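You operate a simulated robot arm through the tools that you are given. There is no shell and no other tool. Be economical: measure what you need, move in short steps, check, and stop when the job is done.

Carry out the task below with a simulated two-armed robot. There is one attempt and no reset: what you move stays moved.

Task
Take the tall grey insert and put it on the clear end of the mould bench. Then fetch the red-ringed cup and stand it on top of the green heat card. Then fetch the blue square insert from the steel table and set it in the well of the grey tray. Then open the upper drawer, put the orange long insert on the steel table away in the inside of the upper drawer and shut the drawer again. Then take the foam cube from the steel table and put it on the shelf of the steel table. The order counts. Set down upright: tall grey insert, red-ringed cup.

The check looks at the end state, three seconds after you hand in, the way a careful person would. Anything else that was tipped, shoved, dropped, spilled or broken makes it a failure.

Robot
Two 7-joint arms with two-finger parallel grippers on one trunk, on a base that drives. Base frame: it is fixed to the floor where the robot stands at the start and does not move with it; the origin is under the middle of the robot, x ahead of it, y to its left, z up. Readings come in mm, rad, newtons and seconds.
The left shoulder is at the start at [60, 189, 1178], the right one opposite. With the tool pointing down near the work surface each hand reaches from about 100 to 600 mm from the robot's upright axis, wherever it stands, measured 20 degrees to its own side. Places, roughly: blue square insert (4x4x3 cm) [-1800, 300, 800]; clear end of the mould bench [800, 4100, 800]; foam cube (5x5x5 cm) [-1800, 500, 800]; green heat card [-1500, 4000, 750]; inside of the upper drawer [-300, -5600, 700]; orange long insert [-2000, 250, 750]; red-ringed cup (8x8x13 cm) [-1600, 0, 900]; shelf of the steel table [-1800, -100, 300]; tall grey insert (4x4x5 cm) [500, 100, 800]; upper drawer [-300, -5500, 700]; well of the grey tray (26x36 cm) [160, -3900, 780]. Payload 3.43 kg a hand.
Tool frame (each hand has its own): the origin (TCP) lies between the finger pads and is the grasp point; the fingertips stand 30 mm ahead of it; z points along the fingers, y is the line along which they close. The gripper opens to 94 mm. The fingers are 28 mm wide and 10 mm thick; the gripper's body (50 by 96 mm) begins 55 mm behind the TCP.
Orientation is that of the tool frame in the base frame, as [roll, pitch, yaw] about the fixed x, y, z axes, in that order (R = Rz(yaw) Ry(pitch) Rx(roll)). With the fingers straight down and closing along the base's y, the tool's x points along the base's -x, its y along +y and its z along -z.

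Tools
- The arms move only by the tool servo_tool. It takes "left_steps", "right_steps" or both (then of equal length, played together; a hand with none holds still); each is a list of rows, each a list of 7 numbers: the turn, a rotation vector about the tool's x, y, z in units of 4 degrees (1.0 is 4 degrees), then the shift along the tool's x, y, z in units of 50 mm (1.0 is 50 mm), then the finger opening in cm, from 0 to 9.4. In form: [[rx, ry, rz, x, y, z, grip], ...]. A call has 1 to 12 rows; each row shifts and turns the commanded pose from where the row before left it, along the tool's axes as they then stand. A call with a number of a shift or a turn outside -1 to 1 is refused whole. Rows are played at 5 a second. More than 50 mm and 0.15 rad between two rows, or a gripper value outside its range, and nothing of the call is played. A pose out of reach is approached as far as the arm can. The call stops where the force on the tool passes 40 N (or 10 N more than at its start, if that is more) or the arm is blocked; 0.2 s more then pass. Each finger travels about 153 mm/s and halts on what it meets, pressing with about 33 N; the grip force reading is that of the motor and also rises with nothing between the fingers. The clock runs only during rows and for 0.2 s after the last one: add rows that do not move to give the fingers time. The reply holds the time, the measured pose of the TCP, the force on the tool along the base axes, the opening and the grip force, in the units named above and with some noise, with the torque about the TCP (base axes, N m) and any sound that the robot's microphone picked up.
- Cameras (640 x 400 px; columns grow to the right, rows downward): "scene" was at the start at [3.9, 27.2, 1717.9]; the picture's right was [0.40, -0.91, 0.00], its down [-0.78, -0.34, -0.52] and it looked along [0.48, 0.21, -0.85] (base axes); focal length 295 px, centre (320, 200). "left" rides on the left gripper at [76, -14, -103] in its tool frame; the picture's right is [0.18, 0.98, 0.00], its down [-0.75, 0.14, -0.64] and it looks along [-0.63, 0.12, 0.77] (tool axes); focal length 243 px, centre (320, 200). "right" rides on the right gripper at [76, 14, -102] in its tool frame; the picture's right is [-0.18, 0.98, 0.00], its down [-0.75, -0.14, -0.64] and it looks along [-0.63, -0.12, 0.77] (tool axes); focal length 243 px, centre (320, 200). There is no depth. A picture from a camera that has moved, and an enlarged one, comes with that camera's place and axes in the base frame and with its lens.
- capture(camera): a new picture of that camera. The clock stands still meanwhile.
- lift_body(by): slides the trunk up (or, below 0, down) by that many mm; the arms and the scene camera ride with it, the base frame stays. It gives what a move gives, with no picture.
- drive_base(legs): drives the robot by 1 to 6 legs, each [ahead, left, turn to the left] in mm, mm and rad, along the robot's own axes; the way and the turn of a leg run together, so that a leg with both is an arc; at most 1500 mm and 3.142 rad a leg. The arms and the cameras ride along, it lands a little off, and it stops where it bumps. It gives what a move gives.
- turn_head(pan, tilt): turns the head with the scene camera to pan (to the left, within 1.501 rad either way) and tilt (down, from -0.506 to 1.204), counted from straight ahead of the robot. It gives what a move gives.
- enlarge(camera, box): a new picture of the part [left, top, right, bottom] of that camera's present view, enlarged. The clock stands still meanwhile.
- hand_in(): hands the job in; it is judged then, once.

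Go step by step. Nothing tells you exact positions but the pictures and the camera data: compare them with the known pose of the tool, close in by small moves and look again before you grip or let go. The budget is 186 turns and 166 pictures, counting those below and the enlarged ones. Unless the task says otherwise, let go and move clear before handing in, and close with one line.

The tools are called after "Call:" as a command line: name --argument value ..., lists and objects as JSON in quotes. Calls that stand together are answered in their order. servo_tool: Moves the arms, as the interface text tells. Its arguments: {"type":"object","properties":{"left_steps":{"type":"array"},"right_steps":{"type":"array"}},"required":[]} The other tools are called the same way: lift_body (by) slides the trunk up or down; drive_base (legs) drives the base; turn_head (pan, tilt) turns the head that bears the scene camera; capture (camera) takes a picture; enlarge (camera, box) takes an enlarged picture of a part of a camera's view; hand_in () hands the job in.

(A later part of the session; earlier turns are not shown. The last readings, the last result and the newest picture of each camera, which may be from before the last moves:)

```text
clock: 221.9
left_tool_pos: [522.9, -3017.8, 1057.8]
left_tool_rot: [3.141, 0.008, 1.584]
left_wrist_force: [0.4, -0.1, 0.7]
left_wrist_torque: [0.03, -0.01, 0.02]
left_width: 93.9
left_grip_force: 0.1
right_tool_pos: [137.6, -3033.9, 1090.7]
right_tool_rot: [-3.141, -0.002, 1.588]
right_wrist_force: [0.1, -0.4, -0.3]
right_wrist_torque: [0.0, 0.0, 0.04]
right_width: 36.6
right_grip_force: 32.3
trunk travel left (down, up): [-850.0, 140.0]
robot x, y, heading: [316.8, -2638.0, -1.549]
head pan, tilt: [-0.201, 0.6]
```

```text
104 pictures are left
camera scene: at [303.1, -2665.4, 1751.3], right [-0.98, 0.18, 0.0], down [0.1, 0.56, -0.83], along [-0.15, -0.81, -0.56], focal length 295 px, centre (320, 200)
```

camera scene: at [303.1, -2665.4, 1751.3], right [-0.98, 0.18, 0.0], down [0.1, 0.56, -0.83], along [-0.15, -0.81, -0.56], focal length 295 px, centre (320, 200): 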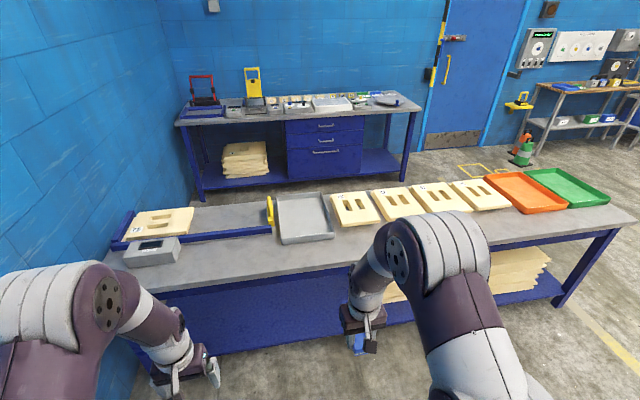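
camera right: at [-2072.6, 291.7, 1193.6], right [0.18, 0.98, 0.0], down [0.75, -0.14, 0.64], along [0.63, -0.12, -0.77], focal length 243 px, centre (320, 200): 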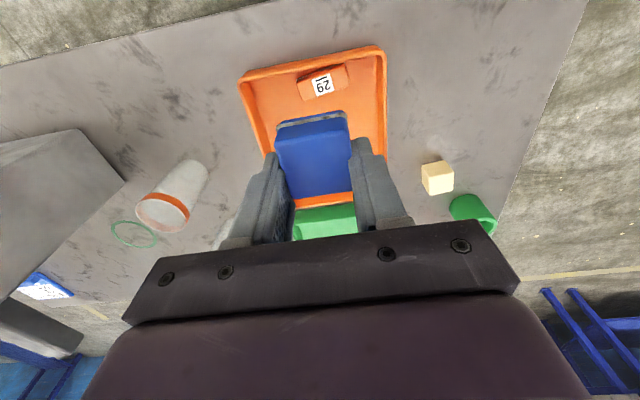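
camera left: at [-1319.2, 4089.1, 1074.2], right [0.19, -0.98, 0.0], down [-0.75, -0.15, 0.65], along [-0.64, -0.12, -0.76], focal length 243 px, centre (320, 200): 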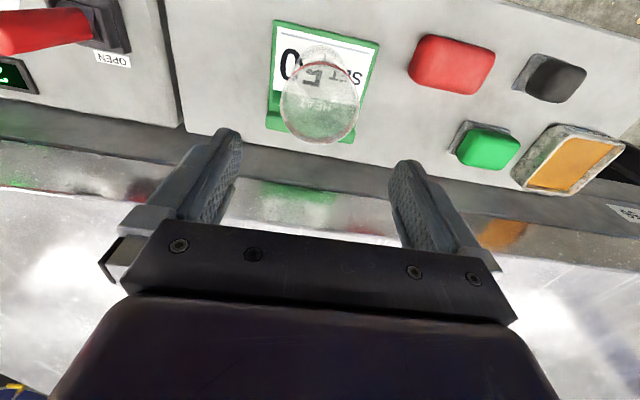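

The tray is near x 154, y -3720 to -4110. I'll drive ahead 580 mm and look down at it.

Call:
drive_base --legs '[[590, 0, -0.02]]'

Call:
turn_head --pan -0.15 --tilt 0.85

Call:
capture --camera "scene"

Call:
capture --camera "right"

```text
clock: 225.3
left_tool_pos: [522.5, -3608.9, 1057.7]
left_tool_rot: [3.141, 0.011, 1.572]
left_wrist_force: [-0.6, 0.1, 0.4]
left_wrist_torque: [0.02, -0.02, -0.01]
left_width: 94.3
left_grip_force: 0.1
right_tool_pos: [136.5, -3618.5, 1090.0]
right_tool_rot: [3.142, -0.003, 1.571]
right_wrist_force: [0.2, 0.2, -0.2]
right_wrist_torque: [0.01, 0.02, 0.01]
right_width: 36.8
right_grip_force: 32.8
trunk travel left (down, up): [-850.0, 140.0]
robot x, y, heading: [323.3, -3229.2, -1.571]
head pan, tilt: [-0.201, 0.6]
```

```text
clock: 226.1
left_tool_pos: [522.5, -3610.7, 1057.5]
left_tool_rot: [3.141, 0.008, 1.571]
left_wrist_force: [-0.1, 0.4, -0.4]
left_wrist_torque: [0.01, 0.02, -0.02]
left_width: 94.1
left_grip_force: 0.1
right_tool_pos: [136.2, -3619.2, 1090.3]
right_tool_rot: [-3.141, -0.002, 1.573]
right_wrist_force: [-0.8, 0.1, -0.3]
right_wrist_torque: [-0.03, 0.01, 0.01]
right_width: 36.9
right_grip_force: 33.3
trunk travel left (down, up): [-850.0, 140.0]
robot x, y, heading: [323.7, -3228.3, -1.574]
head pan, tilt: [-0.15, 0.85]
```

```text
103 pictures are left
camera scene: at [313.3, -3245.0, 1730.4], right [-0.99, 0.15, 0.0], down [0.11, 0.74, -0.66], along [-0.1, -0.65, -0.75], focal length 295 px, centre (320, 200)
```

scene: 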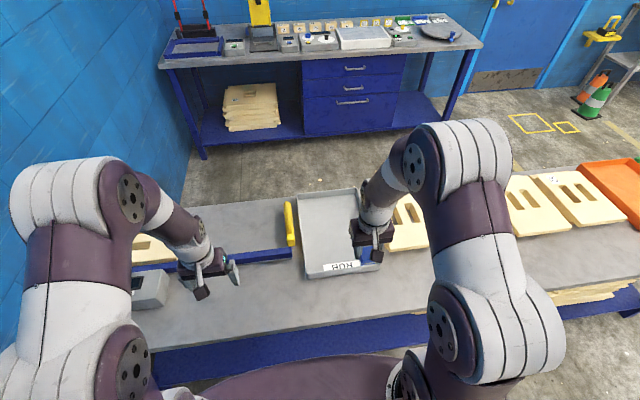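

```text
102 pictures are left
camera right: at [150.4, -3543.6, 1192.9], right [0.98, -0.18, 0.0], down [-0.14, -0.76, 0.64], along [-0.12, -0.63, -0.77], focal length 243 px, centre (320, 200)
```

right: 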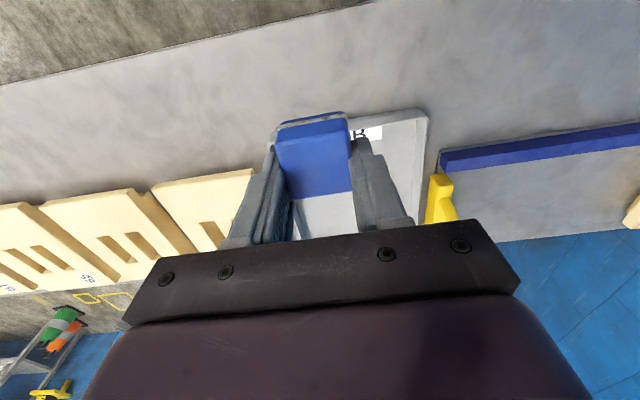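

The well spans about y -3735 to -4075 around x 160. I'll nudge ahead 30 mm, then extend above (160, -3805) and lower partway.

Call:
drive_base --legs '[[30, 0, 0]]'

Call:
servo_tool --right_steps '[[0, 0, 0, -0.78, 0.12, 0, 2.5], [0, 0, 0, -0.78, 0.12, 0, 2.5], [0, 0, 0, -0.78, 0.12, 0, 2.5], [0, 0, 0, -0.78, 0.12, 0, 2.5], [0, 0, 0, 0, 0, 0.9, 2.5], [0, 0, 0, 0, 0, 0.9, 2.5], [0, 0, 0, 0, 0, 0.9, 2.5], [0, 0, 0, 0, 0, 0.9, 2.5], [0, 0, 0, 0, 0, 0, 2.5]]'

Call:
capture --camera "right"

Call:
enlarge --camera "scene" --box '[270, 170, 450, 300]'

```text
clock: 226.9
left_tool_pos: [522.4, -3634.3, 1060.0]
left_tool_rot: [3.142, 0.015, 1.571]
left_wrist_force: [-1.2, 0.7, 0.1]
left_wrist_torque: [-0.03, 0.0, -0.05]
left_width: 94.0
left_grip_force: 0.0
right_tool_pos: [135.9, -3643.7, 1090.3]
right_tool_rot: [3.142, 0.005, 1.574]
right_wrist_force: [-0.1, 1.1, -0.7]
right_wrist_torque: [-0.08, 0.03, -0.01]
right_width: 37.0
right_grip_force: 33.1
trunk travel left (down, up): [-850.0, 140.0]
robot x, y, heading: [323.8, -3254.8, -1.569]
head pan, tilt: [-0.15, 0.85]
```

```text
clock: 228.9
left_tool_pos: [523.3, -3639.0, 1058.8]
left_tool_rot: [3.141, 0.009, 1.571]
left_wrist_force: [-0.4, -0.5, -0.5]
left_wrist_torque: [0.01, 0.02, 0.0]
left_width: 94.2
left_grip_force: 0.0
right_tool_pos: [161.7, -3802.2, 910.1]
right_tool_rot: [-3.139, 0.001, 1.572]
right_wrist_force: [0.0, -0.4, -0.2]
right_wrist_torque: [0.02, 0.02, 0.03]
right_width: 37.2
right_grip_force: 33.3
trunk travel left (down, up): [-850.0, 140.0]
robot x, y, heading: [325.0, -3255.1, -1.568]
head pan, tilt: [-0.15, 0.85]
```

```text
101 pictures are left
camera right: at [175.4, -3726.1, 1013.0], right [0.98, -0.18, 0.0], down [-0.14, -0.75, 0.64], along [-0.12, -0.63, -0.77], focal length 243 px, centre (320, 200)
```

right: 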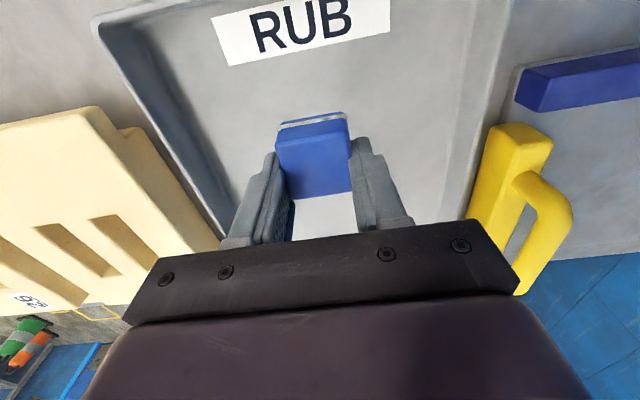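

```text
3.08 times, centred on (360, 235) of scene
camera zoom: at [313.5, -3273.3, 1730.4], right [-0.99, 0.15, 0.0], down [0.11, 0.74, -0.66], along [-0.1, -0.65, -0.75], focal length 908 px, centre (197, 92)
```

zoom: 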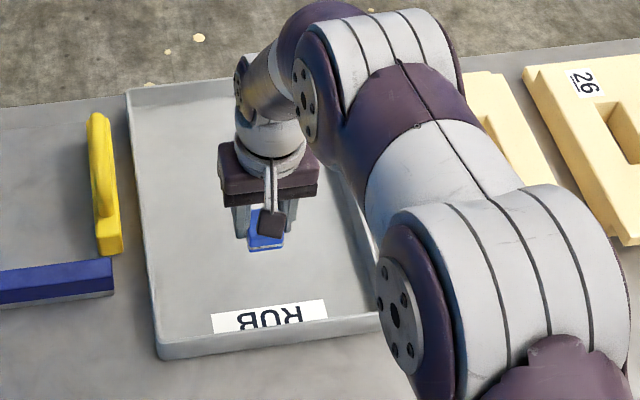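

The insert is over the well floor, clear of the walls. Lowering gently to contact.

Call:
servo_tool --right_steps '[[0, 0, 0, 0, 0, 0.5, 2.5], [0, 0, 0, 0, 0, 0.4, 2.5], [0, 0, 0, 0, 0, 0.1, 2.5], [0, 0, 0, 0, 0, 0.1, 2.5], [0, 0, 0, 0, 0, 0.08, 2.5], [0, 0, 0, 0, 0, 0.08, 2.5], [0, 0, 0, 0, 0, 0.08, 2.5], [0, 0, 0, 0, 0, 0.08, 2.5], [0, 0, 0, 0, 0, 0.08, 2.5], [0, 0, 0, 0, 0, 0.08, 2.5], [0, 0, 0, 0, 0, 0.08, 2.5], [0, 0, 0, 0, 0, 0.08, 2.5]]'

Call:
capture --camera "right"

```text
clock: 231.5
left_tool_pos: [522.1, -3638.7, 1058.6]
left_tool_rot: [3.141, 0.009, 1.571]
left_wrist_force: [-0.2, -0.3, -0.4]
left_wrist_torque: [0.01, 0.0, 0.01]
left_width: 94.1
left_grip_force: 0.1
right_tool_pos: [161.1, -3805.2, 823.3]
right_tool_rot: [-3.141, -0.002, 1.574]
right_wrist_force: [-1.3, 0.0, 2.2]
right_wrist_torque: [0.03, 0.02, 0.03]
right_width: 37.0
right_grip_force: 32.9
trunk travel left (down, up): [-850.0, 140.0]
robot x, y, heading: [321.7, -3253.0, -1.573]
head pan, tilt: [-0.15, 0.85]
```

```text
99 pictures are left
camera right: at [175.2, -3728.1, 926.5], right [0.98, -0.18, 0.0], down [-0.14, -0.75, 0.64], along [-0.12, -0.63, -0.77], focal length 243 px, centre (320, 200)
```

right: 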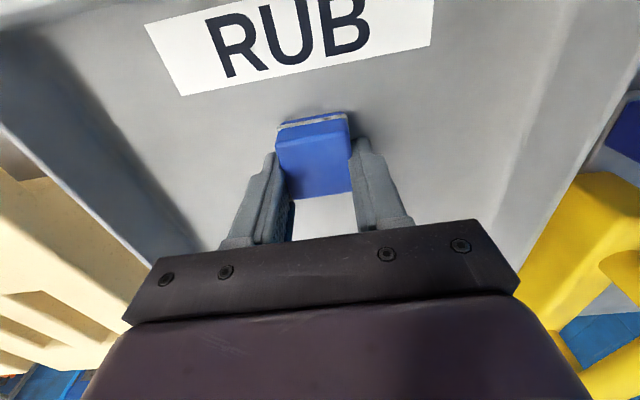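

Nearly in contact; a few more 2 mm steps.

Call:
servo_tool --right_steps '[[0, 0, 0, 0, 0, 0.05, 2.5], [0, 0, 0, 0, 0, 0.05, 2.5], [0, 0, 0, 0, 0, 0.05, 2.5], [0, 0, 0, 0, 0, 0.05, 2.5], [0, 0, 0, 0, 0, 0.05, 2.5], [0, 0, 0, 0, 0, 0.05, 2.5], [0, 0, 0, 0, 0, 0.05, 2.5], [0, 0, 0, 0, 0, 0.05, 2.5]]'

```text
clock: 232.1
left_tool_pos: [522.6, -3636.9, 1060.0]
left_tool_rot: [-3.138, 0.011, 1.571]
left_wrist_force: [0.5, -1.0, 0.1]
left_wrist_torque: [0.01, -0.02, -0.03]
left_width: 94.0
left_grip_force: 0.1
right_tool_pos: [160.8, -3807.1, 823.7]
right_tool_rot: [3.141, 0.009, 1.573]
right_wrist_force: [0.0, 10.2, 29.7]
right_wrist_torque: [0.9, 0.02, 0.04]
right_width: 36.9
right_grip_force: 33.2
trunk travel left (down, up): [-850.0, 140.0]
robot x, y, heading: [321.8, -3256.5, -1.571]
head pan, tilt: [-0.15, 0.85]
stopped in row 3 (right hand): the force on the tool passed its limit at 42 N (the readings are from after the stop); the commanded pose is now the measured one
```

Contact is made. I'll ease up, release, and rise out of the tray.

Call:
servo_tool --right_steps '[[0, 0, 0, 0, 0, -0.02, 2.5], [0, 0, 0, 0, 0, 0, 3.5], [0, 0, 0, 0, 0, 0, 5], [0, 0, 0, 0, 0, 0, 6.5], [0, 0, 0, 0, 0, 0, 6.5], [0, 0, 0, 0, 0, -0.5, 6.5], [0, 0, 0, 0, 0, -0.9, 6.5], [0, 0, 0, 0, 0, -0.9, 6.5]]'

Call:
capture --camera "right"

```text
clock: 233.9
left_tool_pos: [523.0, -3638.0, 1057.8]
left_tool_rot: [-3.141, 0.01, 1.571]
left_wrist_force: [-0.3, 0.5, 0.4]
left_wrist_torque: [-0.01, 0.0, 0.02]
left_width: 94.0
left_grip_force: 0.1
right_tool_pos: [162.6, -3804.7, 935.8]
right_tool_rot: [3.141, 0.003, 1.573]
right_wrist_force: [0.5, -0.5, 1.0]
right_wrist_torque: [0.0, -0.03, 0.02]
right_width: 65.2
right_grip_force: 0.0
trunk travel left (down, up): [-850.0, 140.0]
robot x, y, heading: [324.1, -3255.2, -1.568]
head pan, tilt: [-0.15, 0.85]
```

```text
98 pictures are left
camera right: at [176.7, -3728.3, 1038.3], right [0.98, -0.18, 0.0], down [-0.14, -0.75, 0.64], along [-0.12, -0.63, -0.76], focal length 243 px, centre (320, 200)
```

right: 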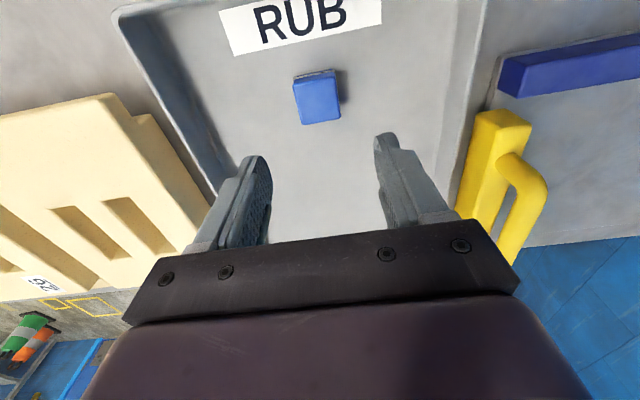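

Blue lies in the well. While here, I'll look at the drawer cabinet in detail before fetching the orange insert.

Call:
enlarge --camera "scene" --box '[160, 0, 480, 160]'

Call:
turn_head --pan -0.9 --tilt 0.5

Call:
capture --camera "scene"

```text
2.00 times, centred on (320, 80) of scene
camera zoom: at [313.5, -3272.6, 1730.3], right [-0.99, 0.15, 0.0], down [0.11, 0.74, -0.66], along [-0.1, -0.65, -0.75], focal length 590 px, centre (320, 440)
```

zoom: 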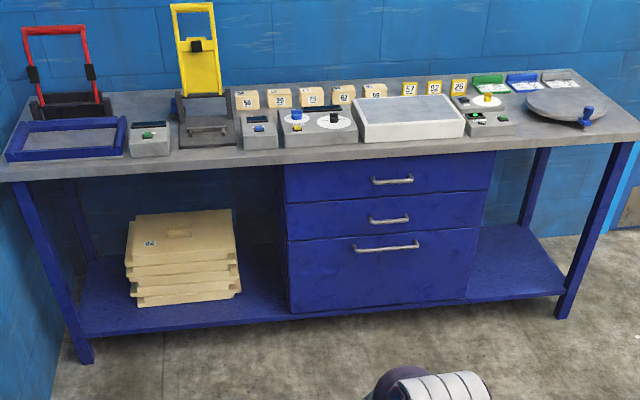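

```text
clock: 235.0
left_tool_pos: [522.7, -3639.9, 1059.0]
left_tool_rot: [3.141, 0.009, 1.57]
left_wrist_force: [-1.1, 0.4, -0.1]
left_wrist_torque: [0.03, 0.01, 0.01]
left_width: 93.8
left_grip_force: 0.1
right_tool_pos: [162.9, -3805.8, 934.9]
right_tool_rot: [-3.141, 0.005, 1.573]
right_wrist_force: [-1.1, 0.5, 0.2]
right_wrist_torque: [-0.01, 0.02, 0.0]
right_width: 65.0
right_grip_force: 0.0
trunk travel left (down, up): [-850.0, 140.0]
robot x, y, heading: [324.2, -3256.6, -1.572]
head pan, tilt: [-0.901, 0.499]
```

```text
96 pictures are left
camera scene: at [253.7, -3252.8, 1760.3], right [-0.62, 0.78, 0.0], down [0.37, 0.3, -0.88], along [-0.69, -0.55, -0.48], focal length 295 px, centre (320, 200)
```

scene: 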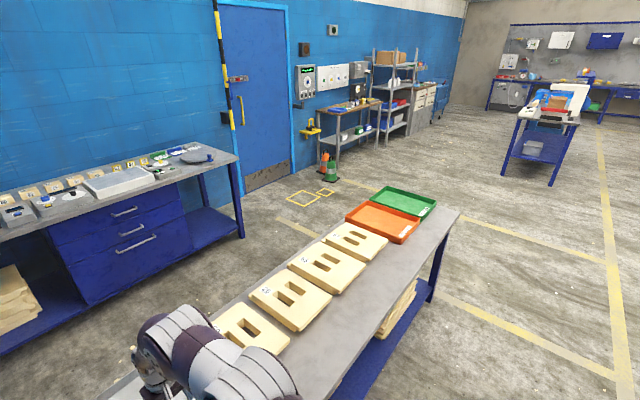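

The upper drawer handle is near (-290, -5420, 700). Now I'll retract and drive back to fetch the orange insert along the known route.

Call:
servo_tool --right_steps '[[0, 0, 0, 0, 0, -0.9, 6.5], [0, 0, 0, 0, 0, -0.9, 6.5], [0, 0, 0, 0, 0, -0.9, 6.5], [0, 0, 0, 0.9, 0, 0, 6.5], [0, 0, 0, 0.9, 0, 0, 6.5], [0, 0, 0, 0.9, 0, 0, 6.5], [0, 0, 0, 0.9, 0, 0, 6.5]]'

Call:
drive_base --legs '[[-450, 0, 0], [0, -520, 0], [0, 0, 1.57], [0, 1440, 0], [0, 1440, 0], [0, 1440, 0]]'

```text
clock: 236.6
left_tool_pos: [522.6, -3638.2, 1059.5]
left_tool_rot: [3.14, 0.01, 1.571]
left_wrist_force: [0.1, 0.2, 0.2]
left_wrist_torque: [0.0, -0.01, 0.01]
left_width: 93.9
left_grip_force: 0.0
right_tool_pos: [161.6, -3624.1, 1070.6]
right_tool_rot: [-3.141, 0.007, 1.572]
right_wrist_force: [-0.9, 0.3, 0.8]
right_wrist_torque: [-0.01, 0.01, -0.02]
right_width: 65.0
right_grip_force: 0.1
trunk travel left (down, up): [-850.0, 140.0]
robot x, y, heading: [325.9, -3258.0, -1.569]
head pan, tilt: [-0.901, 0.499]
```

```text
clock: 266.0
left_tool_pos: [227.7, 1679.9, 1058.5]
left_tool_rot: [-3.141, 0.007, 3.109]
left_wrist_force: [0.5, -0.2, 0.1]
left_wrist_torque: [0.02, -0.02, 0.0]
left_width: 94.0
left_grip_force: 0.0
right_tool_pos: [202.1, 1319.5, 1069.9]
right_tool_rot: [3.141, 0.005, 3.112]
right_wrist_force: [0.3, -0.2, 0.5]
right_wrist_torque: [0.02, -0.05, 0.01]
right_width: 65.0
right_grip_force: 0.1
trunk travel left (down, up): [-850.0, 140.0]
robot x, y, heading: [-162.2, 1495.1, -0.029]
head pan, tilt: [-0.901, 0.499]
```

On track. I'll back around to the rear of the steel table again, lined up for the orange insert.

Call:
drive_base --legs '[[0, 0, 0.029], [-1270, 0, 0], [-1270, 0, 0], [0, -1045, 0], [250, 0, 0]]'

Call:
turn_head --pan -0.25 --tilt 0.9

Call:
capture --camera "scene"

Call:
capture --camera "right"

```text
clock: 285.2
left_tool_pos: [-2086.9, 651.7, 1058.7]
left_tool_rot: [-3.142, 0.012, 3.112]
left_wrist_force: [0.3, -0.1, 0.1]
left_wrist_torque: [0.0, 0.03, 0.01]
left_width: 93.8
left_grip_force: 0.1
right_tool_pos: [-2111.2, 290.7, 1071.0]
right_tool_rot: [-3.141, 0.006, 3.114]
right_wrist_force: [-0.7, -0.1, -0.3]
right_wrist_torque: [0.04, -0.02, -0.05]
right_width: 64.9
right_grip_force: 0.1
trunk travel left (down, up): [-850.0, 140.0]
robot x, y, heading: [-2475.6, 465.5, -0.034]
head pan, tilt: [-0.901, 0.499]
```

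```text
clock: 286.2
left_tool_pos: [-2087.5, 651.4, 1058.1]
left_tool_rot: [3.141, 0.012, 3.111]
left_wrist_force: [-0.5, -0.5, 0.2]
left_wrist_torque: [0.0, 0.0, 0.01]
left_width: 93.9
left_grip_force: 0.2
right_tool_pos: [-2109.7, 290.8, 1070.7]
right_tool_rot: [3.142, 0.005, 3.114]
right_wrist_force: [0.1, -0.1, -0.1]
right_wrist_torque: [-0.01, 0.0, 0.01]
right_width: 65.0
right_grip_force: 0.0
trunk travel left (down, up): [-850.0, 140.0]
robot x, y, heading: [-2473.3, 465.7, -0.031]
head pan, tilt: [-0.25, 0.901]
```

```text
95 pictures are left
camera scene: at [-2462.2, 445.0, 1726.6], right [-0.28, -0.96, 0.0], down [-0.75, 0.22, -0.62], along [0.6, -0.17, -0.78], focal length 295 px, centre (320, 200)
```

scene: 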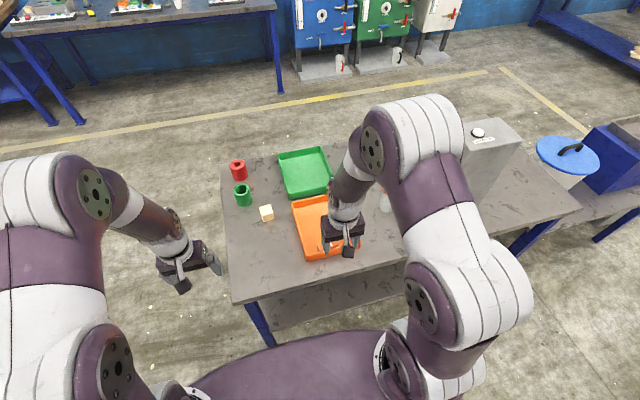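

```text
94 pictures are left
camera right: at [-2187.0, 307.3, 1173.5], right [0.21, 0.98, 0.0], down [0.75, -0.16, 0.65], along [0.63, -0.14, -0.76], focal length 243 px, centre (320, 200)
```

right: 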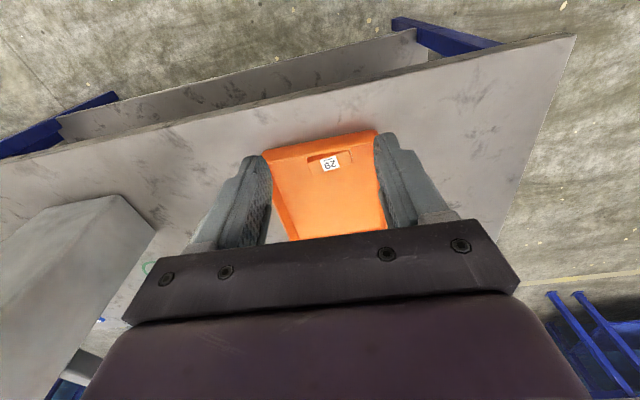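

The orange insert lies lengthwise along y near the tray's back wall. I'll bring the hand closer for a detailed look.

Call:
servo_tool --right_steps '[[0, 0, 0, -0.6, -0.04, 0.5, 9.4], [0, 0, 0, -0.6, -0.04, 0.5, 9.4], [0, 0, 0, -0.6, -0.04, 0.5, 9.4], [0, 0, 0, -0.5, -0.04, 0.5, 9.4], [0, 0, 0, 0, 0, 0, 9.4]]'

Call:
enlarge --camera "right" --box '[200, 0, 460, 180]'

```text
clock: 287.4
left_tool_pos: [-2086.8, 651.0, 1058.3]
left_tool_rot: [3.141, 0.011, 3.113]
left_wrist_force: [-0.1, -0.1, 0.8]
left_wrist_torque: [0.0, -0.01, -0.02]
left_width: 94.0
left_grip_force: 0.0
right_tool_pos: [-1996.6, 279.2, 970.5]
right_tool_rot: [-3.141, 0.005, 3.114]
right_wrist_force: [0.2, -1.0, 0.4]
right_wrist_torque: [0.03, -0.02, 0.02]
right_width: 94.2
right_grip_force: 0.0
trunk travel left (down, up): [-850.0, 140.0]
robot x, y, heading: [-2477.4, 461.2, -0.026]
head pan, tilt: [-0.25, 0.901]
```

```text
2.22 times, centred on (330, 90) of right
camera zoom: at [-2072.1, 296.4, 1073.6], right [0.21, 0.98, 0.0], down [0.75, -0.16, 0.65], along [0.63, -0.14, -0.76], focal length 539 px, centre (298, 444)
```

zoom: 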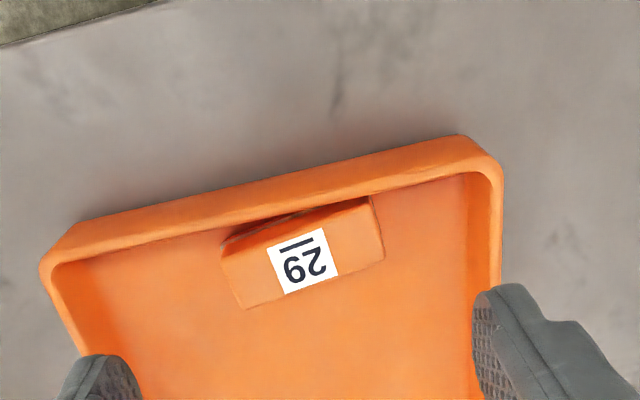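

The insert is about 71 × 27 mm, close to the back wall, so I'll grip it lengthwise (fingers along y), turned about 8° to match it. I'll align above it first.

Call:
servo_tool --right_steps '[[0, 0, -1, -0.3, 0, 0.3, 9.4], [0, 0, -1, 0, 0, 0.5, 9.4], [0, 0, 0, 0, 0, 0.6, 9.4], [0, 0, 0, 0, 0, 0.3, 9.4], [0, 0, 0, 0, 0, 0, 9.4]]'

Call:
capture --camera "right"

```text
clock: 288.6
left_tool_pos: [-2085.6, 652.5, 1058.3]
left_tool_rot: [-3.141, 0.012, 3.113]
left_wrist_force: [-0.2, 0.2, 0.3]
left_wrist_torque: [0.05, -0.01, 0.05]
left_width: 93.9
left_grip_force: 0.2
right_tool_pos: [-1980.9, 280.0, 886.3]
right_tool_rot: [-3.141, 0.006, -3.031]
right_wrist_force: [-0.5, 0.6, -0.1]
right_wrist_torque: [-0.01, -0.02, 0.0]
right_width: 94.1
right_grip_force: 0.0
trunk travel left (down, up): [-850.0, 140.0]
robot x, y, heading: [-2473.1, 463.7, -0.035]
head pan, tilt: [-0.25, 0.901]
```

```text
92 pictures are left
camera right: at [-2058.7, 285.7, 988.7], right [0.07, 1.0, 0.0], down [0.76, -0.06, 0.65], along [0.64, -0.05, -0.76], focal length 243 px, centre (320, 200)
```

right: 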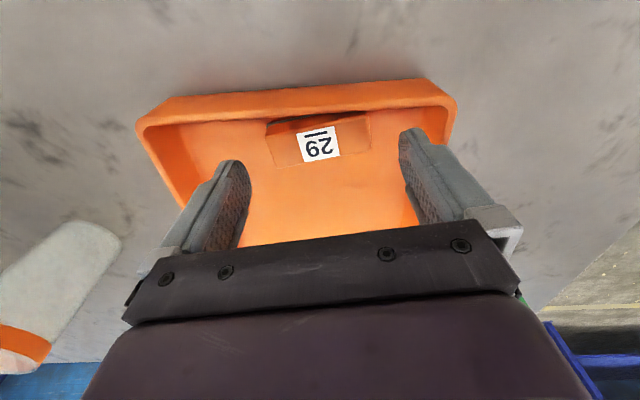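

Well aligned and centred. I'll lower to z 842 and close on its ends.

Call:
servo_tool --right_steps '[[0, 0, 0, 0.06, 0, 0.3, 9.4], [0, 0, 0, 0, 0, 0.3, 9.4], [0, 0, 0, 0, 0, 0.27, 9.4], [0, 0, 0, 0, 0, 0, 9.4]]'

Call:
capture --camera "right"

```text
clock: 289.6
left_tool_pos: [-2089.0, 652.1, 1059.8]
left_tool_rot: [-3.141, 0.012, 3.111]
left_wrist_force: [-0.5, 0.6, -0.1]
left_wrist_torque: [0.0, 0.0, -0.01]
left_width: 94.0
left_grip_force: 0.0
right_tool_pos: [-1984.7, 279.8, 845.7]
right_tool_rot: [-3.14, 0.011, -3.029]
right_wrist_force: [-2.1, -0.9, 30.8]
right_wrist_torque: [1.66, 0.64, 0.17]
right_width: 94.0
right_grip_force: 0.0
trunk travel left (down, up): [-850.0, 140.0]
robot x, y, heading: [-2471.9, 464.3, -0.027]
head pan, tilt: [-0.25, 0.901]
```

```text
91 pictures are left
camera right: at [-2062.3, 285.1, 948.2], right [0.07, 1.0, 0.0], down [0.76, -0.06, 0.65], along [0.65, -0.05, -0.76], focal length 243 px, centre (320, 200)
```

right: 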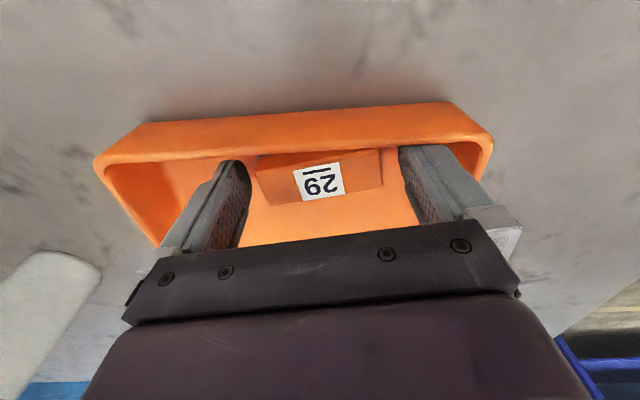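

The +y finger touches the wall's inner fillet. I'll rise slightly, shift 8 mm away from the wall and retry.

Call:
servo_tool --right_steps '[[0, 0, 0, 0, 0, -0.2, 9.4], [0, 0, 0, -0.17, 0, 0, 9.4], [0, 0, 0, 0, 0, 0.15, 9.4], [0, 0, 0, 0, 0, 0, 9.4]]'

Call:
capture --camera "right"

```text
clock: 290.6
left_tool_pos: [-2086.7, 653.2, 1059.0]
left_tool_rot: [3.141, 0.009, 3.112]
left_wrist_force: [0.2, 0.0, -0.1]
left_wrist_torque: [-0.02, 0.0, -0.01]
left_width: 94.0
left_grip_force: 0.0
right_tool_pos: [-1975.2, 279.8, 845.4]
right_tool_rot: [-3.14, 0.006, -3.03]
right_wrist_force: [-0.6, -0.1, 0.1]
right_wrist_torque: [0.0, -0.03, 0.0]
right_width: 93.8
right_grip_force: 0.1
trunk travel left (down, up): [-850.0, 140.0]
robot x, y, heading: [-2477.8, 464.2, -0.034]
head pan, tilt: [-0.25, 0.901]
```

```text
90 pictures are left
camera right: at [-2053.4, 285.9, 948.3], right [0.07, 1.0, 0.0], down [0.76, -0.06, 0.65], along [0.64, -0.05, -0.76], focal length 243 px, centre (320, 200)
```

right: 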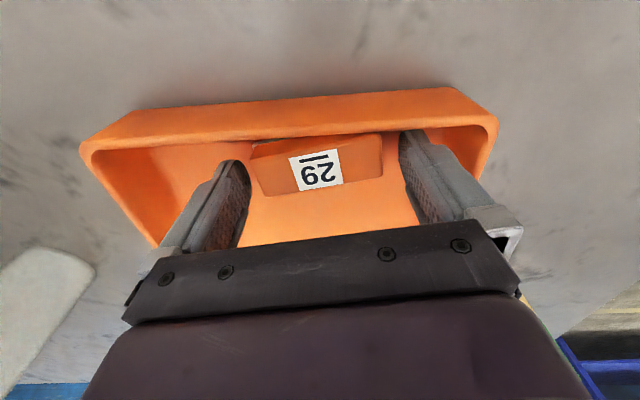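

Free now. I'll move 4 mm back toward the insert's middle and close.

Call:
servo_tool --right_steps '[[0, 0, 0, 0.08, 0, 0.02, 9.4], [0, 0, 0, 0, 0, 0, 8], [0, 0, 0, 0, 0, 0, 6.5], [0, 0, 0, 0, 0, 0, 5.5], [0, 0, 0, 0, 0, 0, 5.5]]'

Call:
capture --camera "right"

```text
clock: 291.8
left_tool_pos: [-2085.9, 651.7, 1058.2]
left_tool_rot: [-3.14, 0.008, 3.111]
left_wrist_force: [-0.9, 0.1, -0.7]
left_wrist_torque: [0.0, -0.03, 0.01]
left_width: 94.1
left_grip_force: 0.0
right_tool_pos: [-1978.1, 280.5, 845.5]
right_tool_rot: [-3.141, 0.005, -3.03]
right_wrist_force: [-0.2, 0.0, 0.3]
right_wrist_torque: [-0.01, 0.03, -0.01]
right_width: 71.2
right_grip_force: 33.0
trunk travel left (down, up): [-850.0, 140.0]
robot x, y, heading: [-2478.3, 465.7, -0.029]
head pan, tilt: [-0.25, 0.901]
```

```text
89 pictures are left
camera right: at [-2056.5, 285.5, 947.2], right [0.07, 1.0, 0.0], down [0.76, -0.06, 0.65], along [0.64, -0.05, -0.76], focal length 243 px, centre (320, 200)
```

right: 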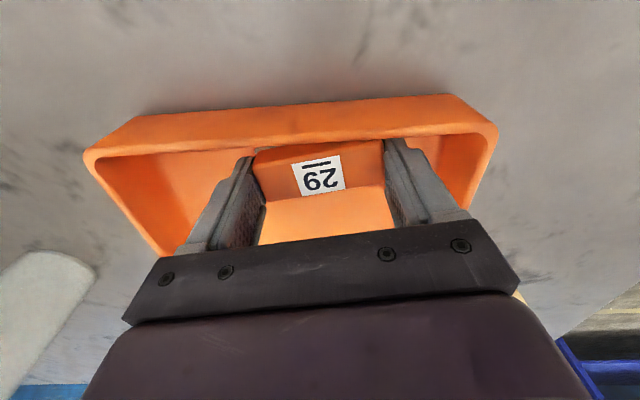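

Gripped at 71 mm. I'll lift straight up, then undo the 8° turn and retract.

Call:
servo_tool --right_steps '[[0, 0, 0, 0, 0, -0.4, 5.5], [0, 0, 0, 0, 0, -0.8, 5.5], [0, 0, 0, 0, 0, -0.9, 5.5], [0, 0, 0, 0, 0, -0.9, 5.5], [0, 0, 0, 0, 0, -0.9, 5.5], [0, 0, 1, 0.5, 0, -0.4, 5.5], [0, 0, 1, 0.8, 0, 0, 5.5], [0, 0, 0, 0.9, 0, 0, 5.5]]'

Call:
capture --camera "right"

```text
clock: 293.6
left_tool_pos: [-2088.1, 651.8, 1059.6]
left_tool_rot: [-3.141, 0.011, 3.113]
left_wrist_force: [-0.2, -0.7, 0.1]
left_wrist_torque: [0.01, -0.02, 0.02]
left_width: 93.9
left_grip_force: 0.0
right_tool_pos: [-2089.0, 276.0, 1061.2]
right_tool_rot: [-3.141, 0.008, 3.114]
right_wrist_force: [-0.4, 0.0, 0.2]
right_wrist_torque: [0.01, -0.04, 0.04]
right_width: 71.6
right_grip_force: 32.9
trunk travel left (down, up): [-850.0, 140.0]
robot x, y, heading: [-2476.2, 465.9, -0.022]
head pan, tilt: [-0.25, 0.901]
```

```text
88 pictures are left
camera right: at [-2165.2, 292.8, 1162.3], right [0.21, 0.98, 0.0], down [0.75, -0.16, 0.65], along [0.63, -0.14, -0.76], focal length 243 px, centre (320, 200)
```

right: 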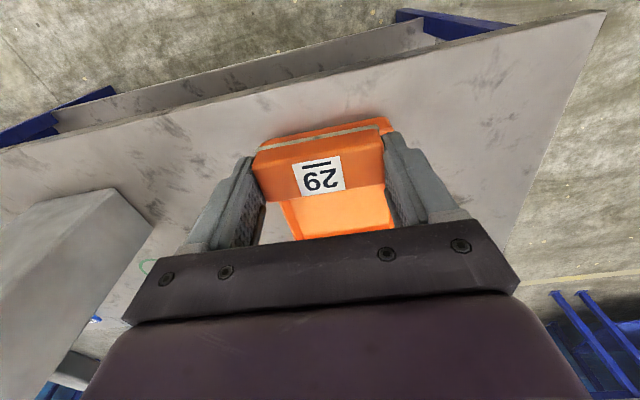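

Orange is held. I'll drive back out to the aisle, then around the west end of the tray bench toward the drawers.

Call:
drive_base --legs '[[-280, 0, 0.025], [0, 1050, 0], [1270, 0, 0], [1270, 0, 0], [0, -1450, 0], [0, -1450, 0]]'

Call:
drive_base --legs '[[0, -1350, 0], [-1000, 0, 0], [-1000, 0, 0], [0, 0, -1.57]]'

Call:
turn_head --pan 0.3 --tilt 0.5

Call:
capture --camera "scene"

```text
clock: 326.0
left_tool_pos: [183.6, -1193.7, 1057.5]
left_tool_rot: [3.14, 0.008, 3.141]
left_wrist_force: [0.2, 0.0, 0.4]
left_wrist_torque: [0.02, 0.02, -0.02]
left_width: 93.8
left_grip_force: 0.1
right_tool_pos: [194.4, -1568.5, 1059.6]
right_tool_rot: [-3.142, 0.003, -3.141]
right_wrist_force: [0.5, -0.2, -1.1]
right_wrist_torque: [0.04, -0.02, 0.02]
right_width: 71.0
right_grip_force: 33.2
trunk travel left (down, up): [-850.0, 140.0]
robot x, y, heading: [-199.7, -1394.1, -0.002]
head pan, tilt: [-0.25, 0.901]
```

```text
clock: 346.1
left_tool_pos: [-1995.6, -3102.3, 1058.3]
left_tool_rot: [3.142, 0.008, 1.557]
left_wrist_force: [-0.5, -1.0, -0.4]
left_wrist_torque: [0.04, -0.02, -0.01]
left_width: 94.0
left_grip_force: 0.1
right_tool_pos: [-2370.6, -3108.5, 1059.3]
right_tool_rot: [-3.141, 0.005, 1.561]
right_wrist_force: [-0.2, -0.2, -0.8]
right_wrist_torque: [0.02, -0.04, 0.02]
right_width: 70.9
right_grip_force: 33.1
trunk travel left (down, up): [-850.0, 140.0]
robot x, y, heading: [-2190.1, -2718.9, -1.583]
head pan, tilt: [-0.25, 0.901]
```

```text
clock: 347.1
left_tool_pos: [-1996.1, -3102.4, 1057.6]
left_tool_rot: [3.14, 0.008, 1.557]
left_wrist_force: [0.7, 0.6, -0.3]
left_wrist_torque: [0.0, -0.01, 0.02]
left_width: 94.0
left_grip_force: 0.1
right_tool_pos: [-2371.8, -3107.3, 1059.3]
right_tool_rot: [-3.141, 0.006, 1.56]
right_wrist_force: [0.1, 0.5, -0.5]
right_wrist_torque: [-0.06, 0.0, 0.0]
right_width: 71.0
right_grip_force: 32.7
trunk travel left (down, up): [-850.0, 140.0]
robot x, y, heading: [-2192.8, -2715.3, -1.582]
head pan, tilt: [0.3, 0.499]
```

```text
87 pictures are left
camera scene: at [-2161.8, -2744.2, 1760.3], right [-0.96, -0.28, 0.0], down [-0.14, 0.46, -0.88], along [0.25, -0.84, -0.48], focal length 295 px, centre (320, 200)
```

scene: 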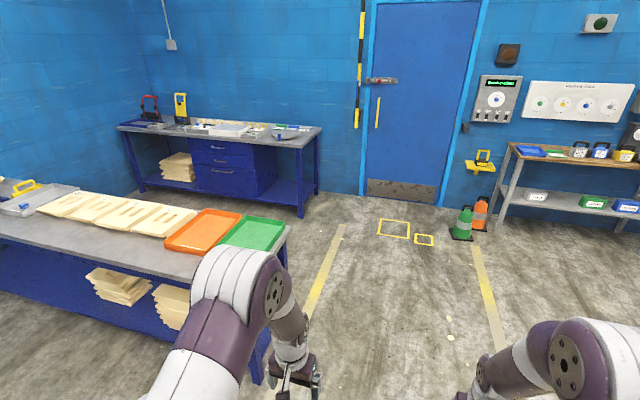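

The way is clear. I'll pass the bench's west end, then strafe left to stand before the drawers.

Call:
drive_base --legs '[[1000, 0, 0.012], [1000, 0, 0], [0, 950, 0], [0, 850, 0]]'

Call:
turn_head --pan 0.0 --tilt 0.8

Call:
capture --camera "scene"

```text
clock: 365.7
left_tool_pos: [-207.2, -5131.3, 1058.7]
left_tool_rot: [3.141, 0.008, 1.553]
left_wrist_force: [0.1, -0.4, 0.1]
left_wrist_torque: [0.01, 0.03, 0.0]
left_width: 94.0
left_grip_force: 0.0
right_tool_pos: [-583.1, -5133.8, 1059.9]
right_tool_rot: [-3.141, 0.005, 1.554]
right_wrist_force: [0.8, 0.1, -0.3]
right_wrist_torque: [0.0, -0.01, -0.03]
right_width: 70.9
right_grip_force: 32.7
trunk travel left (down, up): [-850.0, 140.0]
robot x, y, heading: [-395.6, -4743.1, -1.589]
head pan, tilt: [0.3, 0.499]
```

```text
clock: 366.5
left_tool_pos: [-206.2, -5130.6, 1058.8]
left_tool_rot: [3.141, 0.008, 1.553]
left_wrist_force: [0.5, 0.0, -0.6]
left_wrist_torque: [0.01, -0.01, 0.01]
left_width: 94.0
left_grip_force: 0.1
right_tool_pos: [-581.8, -5133.6, 1060.0]
right_tool_rot: [3.14, 0.005, 1.556]
right_wrist_force: [0.0, 1.0, 0.0]
right_wrist_torque: [0.0, -0.03, -0.04]
right_width: 71.2
right_grip_force: 32.0
trunk travel left (down, up): [-850.0, 140.0]
robot x, y, heading: [-396.6, -4745.3, -1.588]
head pan, tilt: [0.0, 0.799]
```

```text
86 pictures are left
camera scene: at [-397.6, -4764.8, 1734.5], right [-1.0, 0.02, 0.0], down [0.01, 0.72, -0.7], along [-0.01, -0.7, -0.72], focal length 295 px, centre (320, 200)
```

scene: 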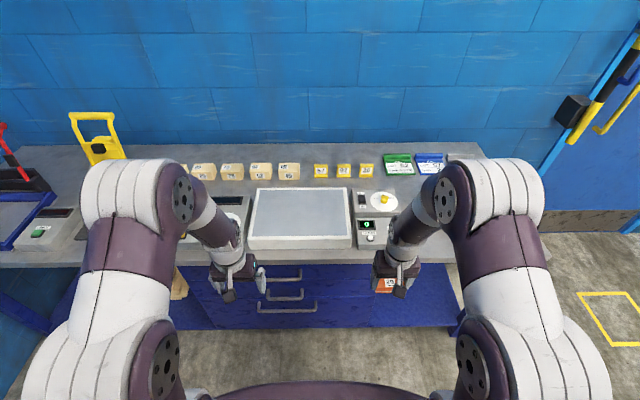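

The upper handle is near (-270, -5340, 737), a horizontal bar. I'll move the left hand forward and start turning it so its fingers point at the drawer, closing vertically.

Call:
servo_tool --left_steps '[[0, 0, 0, -0.6, -0.4, 0, 6], [0, 0, 0, -0.6, -0.4, 0, 6], [0, 0, 0, -0.6, -0.4, 0, 6], [-1, -1, 1, 0, 0, 0, 6], [-1, -1, 1, 0, 0, 0, 6], [-1, -1, 1, 0, 0, 0, 6], [-1, -1, 1, 0, 0, 0, 6], [-1, -1, 1, 0, 0, 0, 6], [-1, -1, 1, 0, 0, 0, 6], [-1, -1, 1, 0, 0, 0, 6], [-1, -1, 1, 0, 0, 0, 6]]'

Call:
capture --camera "scene"

```text
clock: 368.9
left_tool_pos: [-268.2, -5218.5, 1059.3]
left_tool_rot: [2.418, 0.348, 0.832]
left_wrist_force: [-0.4, 0.0, 0.1]
left_wrist_torque: [0.01, -0.01, 0.03]
left_width: 60.2
left_grip_force: 0.0
right_tool_pos: [-582.6, -5132.7, 1059.4]
right_tool_rot: [-3.141, 0.005, 1.555]
right_wrist_force: [-0.1, -0.2, -1.6]
right_wrist_torque: [0.04, 0.01, 0.03]
right_width: 71.2
right_grip_force: 33.1
trunk travel left (down, up): [-850.0, 140.0]
robot x, y, heading: [-395.2, -4746.3, -1.588]
head pan, tilt: [0.0, 0.799]
```

```text
85 pictures are left
camera scene: at [-397.8, -4764.2, 1734.4], right [-1.0, 0.02, 0.0], down [0.01, 0.72, -0.7], along [-0.01, -0.7, -0.72], focal length 295 px, centre (320, 200)
```

scene: 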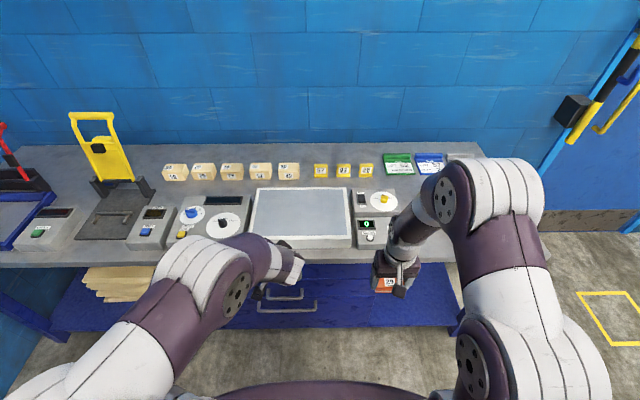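

The wrist turns freely. I'll finish the rotation.

Call:
servo_tool --left_steps '[[-1, -1, 1, 0, 0, 0, 6], [-1, -1, 1, 0, 0, 0, 6], [-1, -1, 1, 0, 0, 0, 6], [-1, -1, 1, 0, 0, 0, 6], [-1, -1, 1, 0, 0, 0, 6], [-1, -1, 1, 0, 0, 0, 6], [-1, -1, 1, 0, 0, 0, 6], [-1, -1, 1, 0, 0, 0, 6], [-1, -1, 1, 0, 0, 0, 6], [-0.32, -0.32, 0.32, 0, 0, 0, 6], [0, 0, 0, 0, 0, 0, 6]]'

Call:
capture --camera "scene"

Call:
capture --camera "left"

```text
clock: 371.3
left_tool_pos: [-299.0, -5365.8, 1153.9]
left_tool_rot: [1.565, 0.0, -0.01]
left_wrist_force: [1.2, 0.1, 0.9]
left_wrist_torque: [-0.03, 0.01, 0.0]
left_width: 60.0
left_grip_force: 0.0
left hand out of reach, approached as far as the arm can: row 5, 6, 7, 8, 9, 10
right_tool_pos: [-581.9, -5133.2, 1058.7]
right_tool_rot: [3.141, 0.004, 1.556]
right_wrist_force: [-1.4, -0.3, -0.8]
right_wrist_torque: [-0.01, 0.0, 0.0]
right_width: 71.1
right_grip_force: 33.5
trunk travel left (down, up): [-850.0, 140.0]
robot x, y, heading: [-401.2, -4744.3, -1.589]
head pan, tilt: [0.0, 0.799]
```

```text
84 pictures are left
camera scene: at [-397.5, -4764.7, 1734.4], right [-1.0, 0.02, 0.0], down [0.01, 0.72, -0.7], along [-0.01, -0.7, -0.72], focal length 295 px, centre (320, 200)
```

scene: 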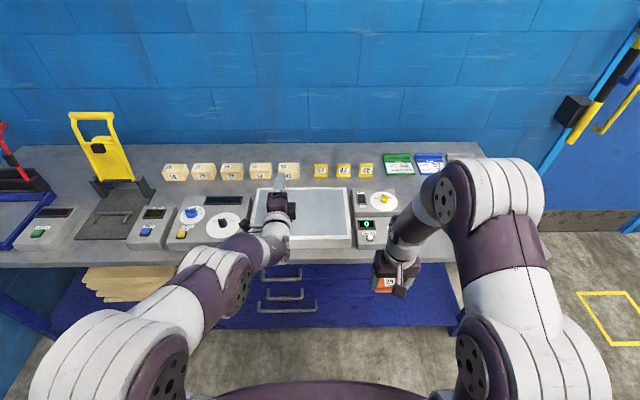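

```text
83 pictures are left
camera left: at [-221.8, -5264.0, 1139.9], right [0.18, 0.01, 0.98], down [-0.75, 0.65, 0.14], along [-0.64, -0.76, 0.12], focal length 243 px, centre (320, 200)
```

left: 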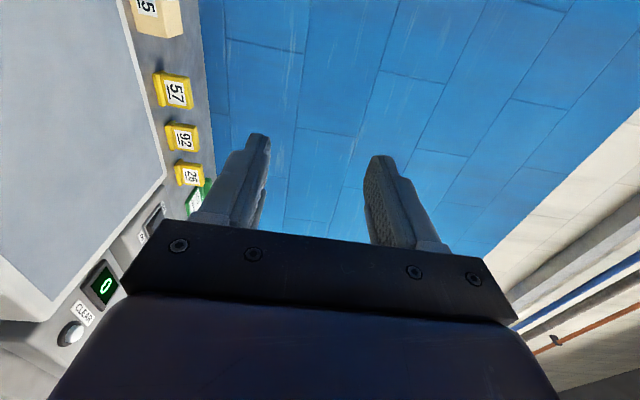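

The hand is horizontal but can only hold that pose about 620 mm ahead at shoulder height. I'll raise the right hand with the orange insert and lower the trunk to bring the left hand to handle height.

Call:
servo_tool --right_steps '[[0, 0, 0, 0, 0, -0.9, 5.5], [0, 0, 0, 0, 0, -0.9, 5.5], [0, 0, 0, 0, 0, -0.9, 5.5], [0, 0, 0, 0, 0, -0.9, 5.5], [0, 0, 0, 0, 0, -0.4, 5.5]]'

Call:
drive_base --legs '[[-200, 0, 0.018]]'

Call:
lift_body --by -380

Call:
capture --camera "left"

Call:
capture --camera "scene"

```text
clock: 372.5
left_tool_pos: [-298.7, -5367.1, 1153.7]
left_tool_rot: [1.566, -0.002, -0.007]
left_wrist_force: [0.2, -0.5, -0.1]
left_wrist_torque: [0.01, 0.05, 0.01]
left_width: 59.9
left_grip_force: 0.1
right_tool_pos: [-581.6, -5131.2, 1254.8]
right_tool_rot: [-3.14, 0.002, 1.554]
right_wrist_force: [-0.1, 0.4, -0.7]
right_wrist_torque: [0.03, 0.0, -0.01]
right_width: 70.9
right_grip_force: 32.7
right hand out of reach, approached as far as the arm can: row 5
trunk travel left (down, up): [-850.0, 140.0]
robot x, y, heading: [-398.9, -4741.5, -1.588]
head pan, tilt: [0.0, 0.799]
```

```text
clock: 374.1
left_tool_pos: [-287.5, -5165.3, 1153.9]
left_tool_rot: [1.564, -0.001, 0.009]
left_wrist_force: [-1.0, -0.6, 0.5]
left_wrist_torque: [-0.01, -0.02, 0.02]
left_width: 60.0
left_grip_force: 0.1
right_tool_pos: [-573.0, -4934.5, 1255.7]
right_tool_rot: [-3.141, 0.003, 1.572]
right_wrist_force: [0.1, -0.5, -0.5]
right_wrist_torque: [0.02, 0.0, 0.02]
right_width: 71.0
right_grip_force: 33.0
trunk travel left (down, up): [-850.0, 140.0]
robot x, y, heading: [-395.0, -4538.9, -1.563]
head pan, tilt: [0.0, 0.799]
```

```text
clock: 377.8
left_tool_pos: [-286.6, -5162.7, 775.3]
left_tool_rot: [1.564, 0.0, 0.009]
left_wrist_force: [0.6, -0.2, -1.1]
left_wrist_torque: [0.0, 0.0, -0.02]
left_width: 60.2
left_grip_force: 0.1
right_tool_pos: [-573.0, -4933.4, 875.1]
right_tool_rot: [-3.141, 0.005, 1.572]
right_wrist_force: [0.2, 0.3, -0.9]
right_wrist_torque: [-0.03, -0.05, 0.0]
right_width: 71.2
right_grip_force: 32.5
trunk travel left (down, up): [-470.0, 520.0]
robot x, y, heading: [-399.3, -4540.9, -1.569]
head pan, tilt: [0.0, 0.799]
```

```text
82 pictures are left
camera left: at [-211.2, -5059.2, 760.0], right [0.18, 0.01, 0.98], down [-0.76, 0.64, 0.14], along [-0.62, -0.77, 0.12], focal length 243 px, centre (320, 200)
```

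left: 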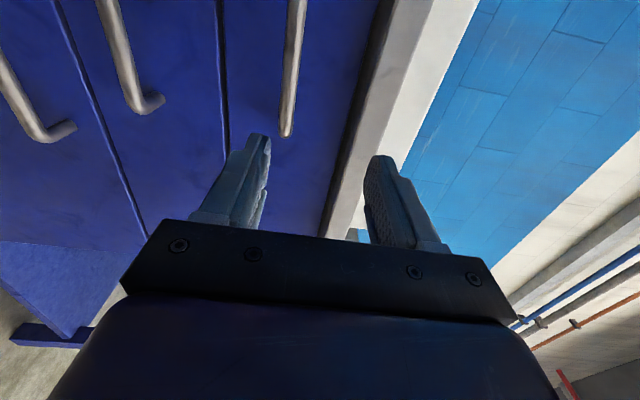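

```text
81 pictures are left
camera scene: at [-396.1, -4563.3, 1354.4], right [-1.0, 0.0, 0.0], down [0.0, 0.72, -0.7], along [0.0, -0.7, -0.72], focal length 295 px, centre (320, 200)
```

scene: 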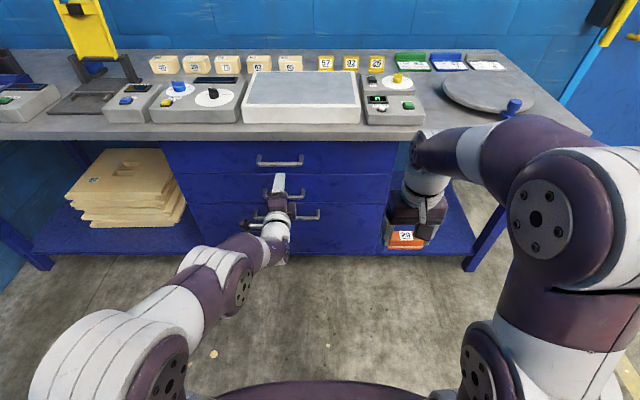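

The bar is near z 744, y -5335, spanning to x -341 on the west. I'll lower 31 mm, drive ahead 125 mm and check.

Call:
lift_body --by -31

Call:
drive_base --legs '[[125, 20, 0]]'

Call:
capture --camera "left"

Call:
enlarge --camera "scene" --box '[200, 110, 360, 230]'

```text
clock: 378.6
left_tool_pos: [-286.1, -5162.3, 743.9]
left_tool_rot: [1.563, 0.001, 0.008]
left_wrist_force: [-0.7, 0.1, 0.7]
left_wrist_torque: [0.01, -0.01, 0.0]
left_width: 59.9
left_grip_force: 0.0
right_tool_pos: [-572.5, -4933.8, 844.3]
right_tool_rot: [-3.142, 0.006, 1.572]
right_wrist_force: [0.5, -0.5, -0.9]
right_wrist_torque: [0.01, 0.01, 0.02]
right_width: 71.0
right_grip_force: 33.5
trunk travel left (down, up): [-439.0, 551.0]
robot x, y, heading: [-395.8, -4542.5, -1.568]
head pan, tilt: [0.0, 0.799]
```

```text
clock: 379.8
left_tool_pos: [-266.4, -5287.9, 743.7]
left_tool_rot: [1.565, 0.001, 0.009]
left_wrist_force: [-0.1, -0.2, -0.5]
left_wrist_torque: [-0.03, 0.02, 0.02]
left_width: 59.9
left_grip_force: 0.1
right_tool_pos: [-552.8, -5058.9, 843.6]
right_tool_rot: [-3.141, 0.004, 1.572]
right_wrist_force: [0.0, -1.1, -0.8]
right_wrist_torque: [0.03, 0.02, -0.01]
right_width: 71.1
right_grip_force: 32.6
trunk travel left (down, up): [-439.0, 551.0]
robot x, y, heading: [-376.3, -4669.2, -1.568]
head pan, tilt: [0.0, 0.799]
```

```text
80 pictures are left
camera left: at [-191.5, -5185.0, 728.1], right [0.18, 0.01, 0.98], down [-0.76, 0.64, 0.14], along [-0.62, -0.77, 0.12], focal length 243 px, centre (320, 200)
```

left: 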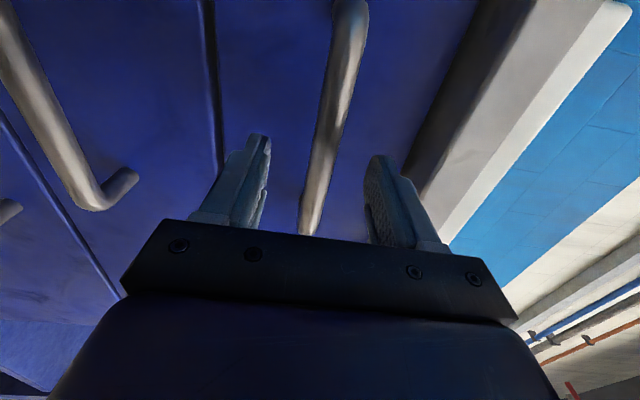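

```text
3.33 times, centred on (280, 170) of scene
camera zoom: at [-375.8, -4689.7, 1323.4], right [-1.0, 0.0, 0.0], down [0.0, 0.72, -0.7], along [0.0, -0.7, -0.72], focal length 984 px, centre (453, 300)
```

zoom: 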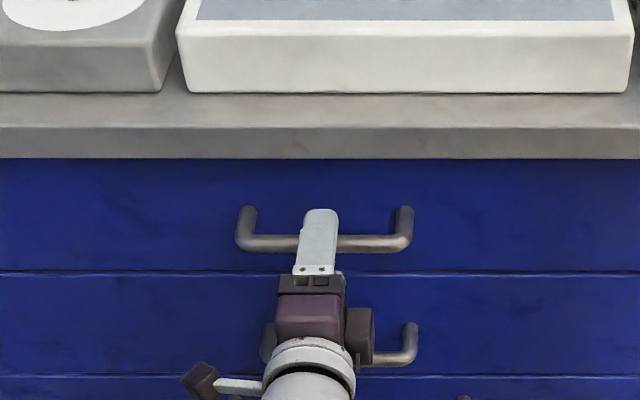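

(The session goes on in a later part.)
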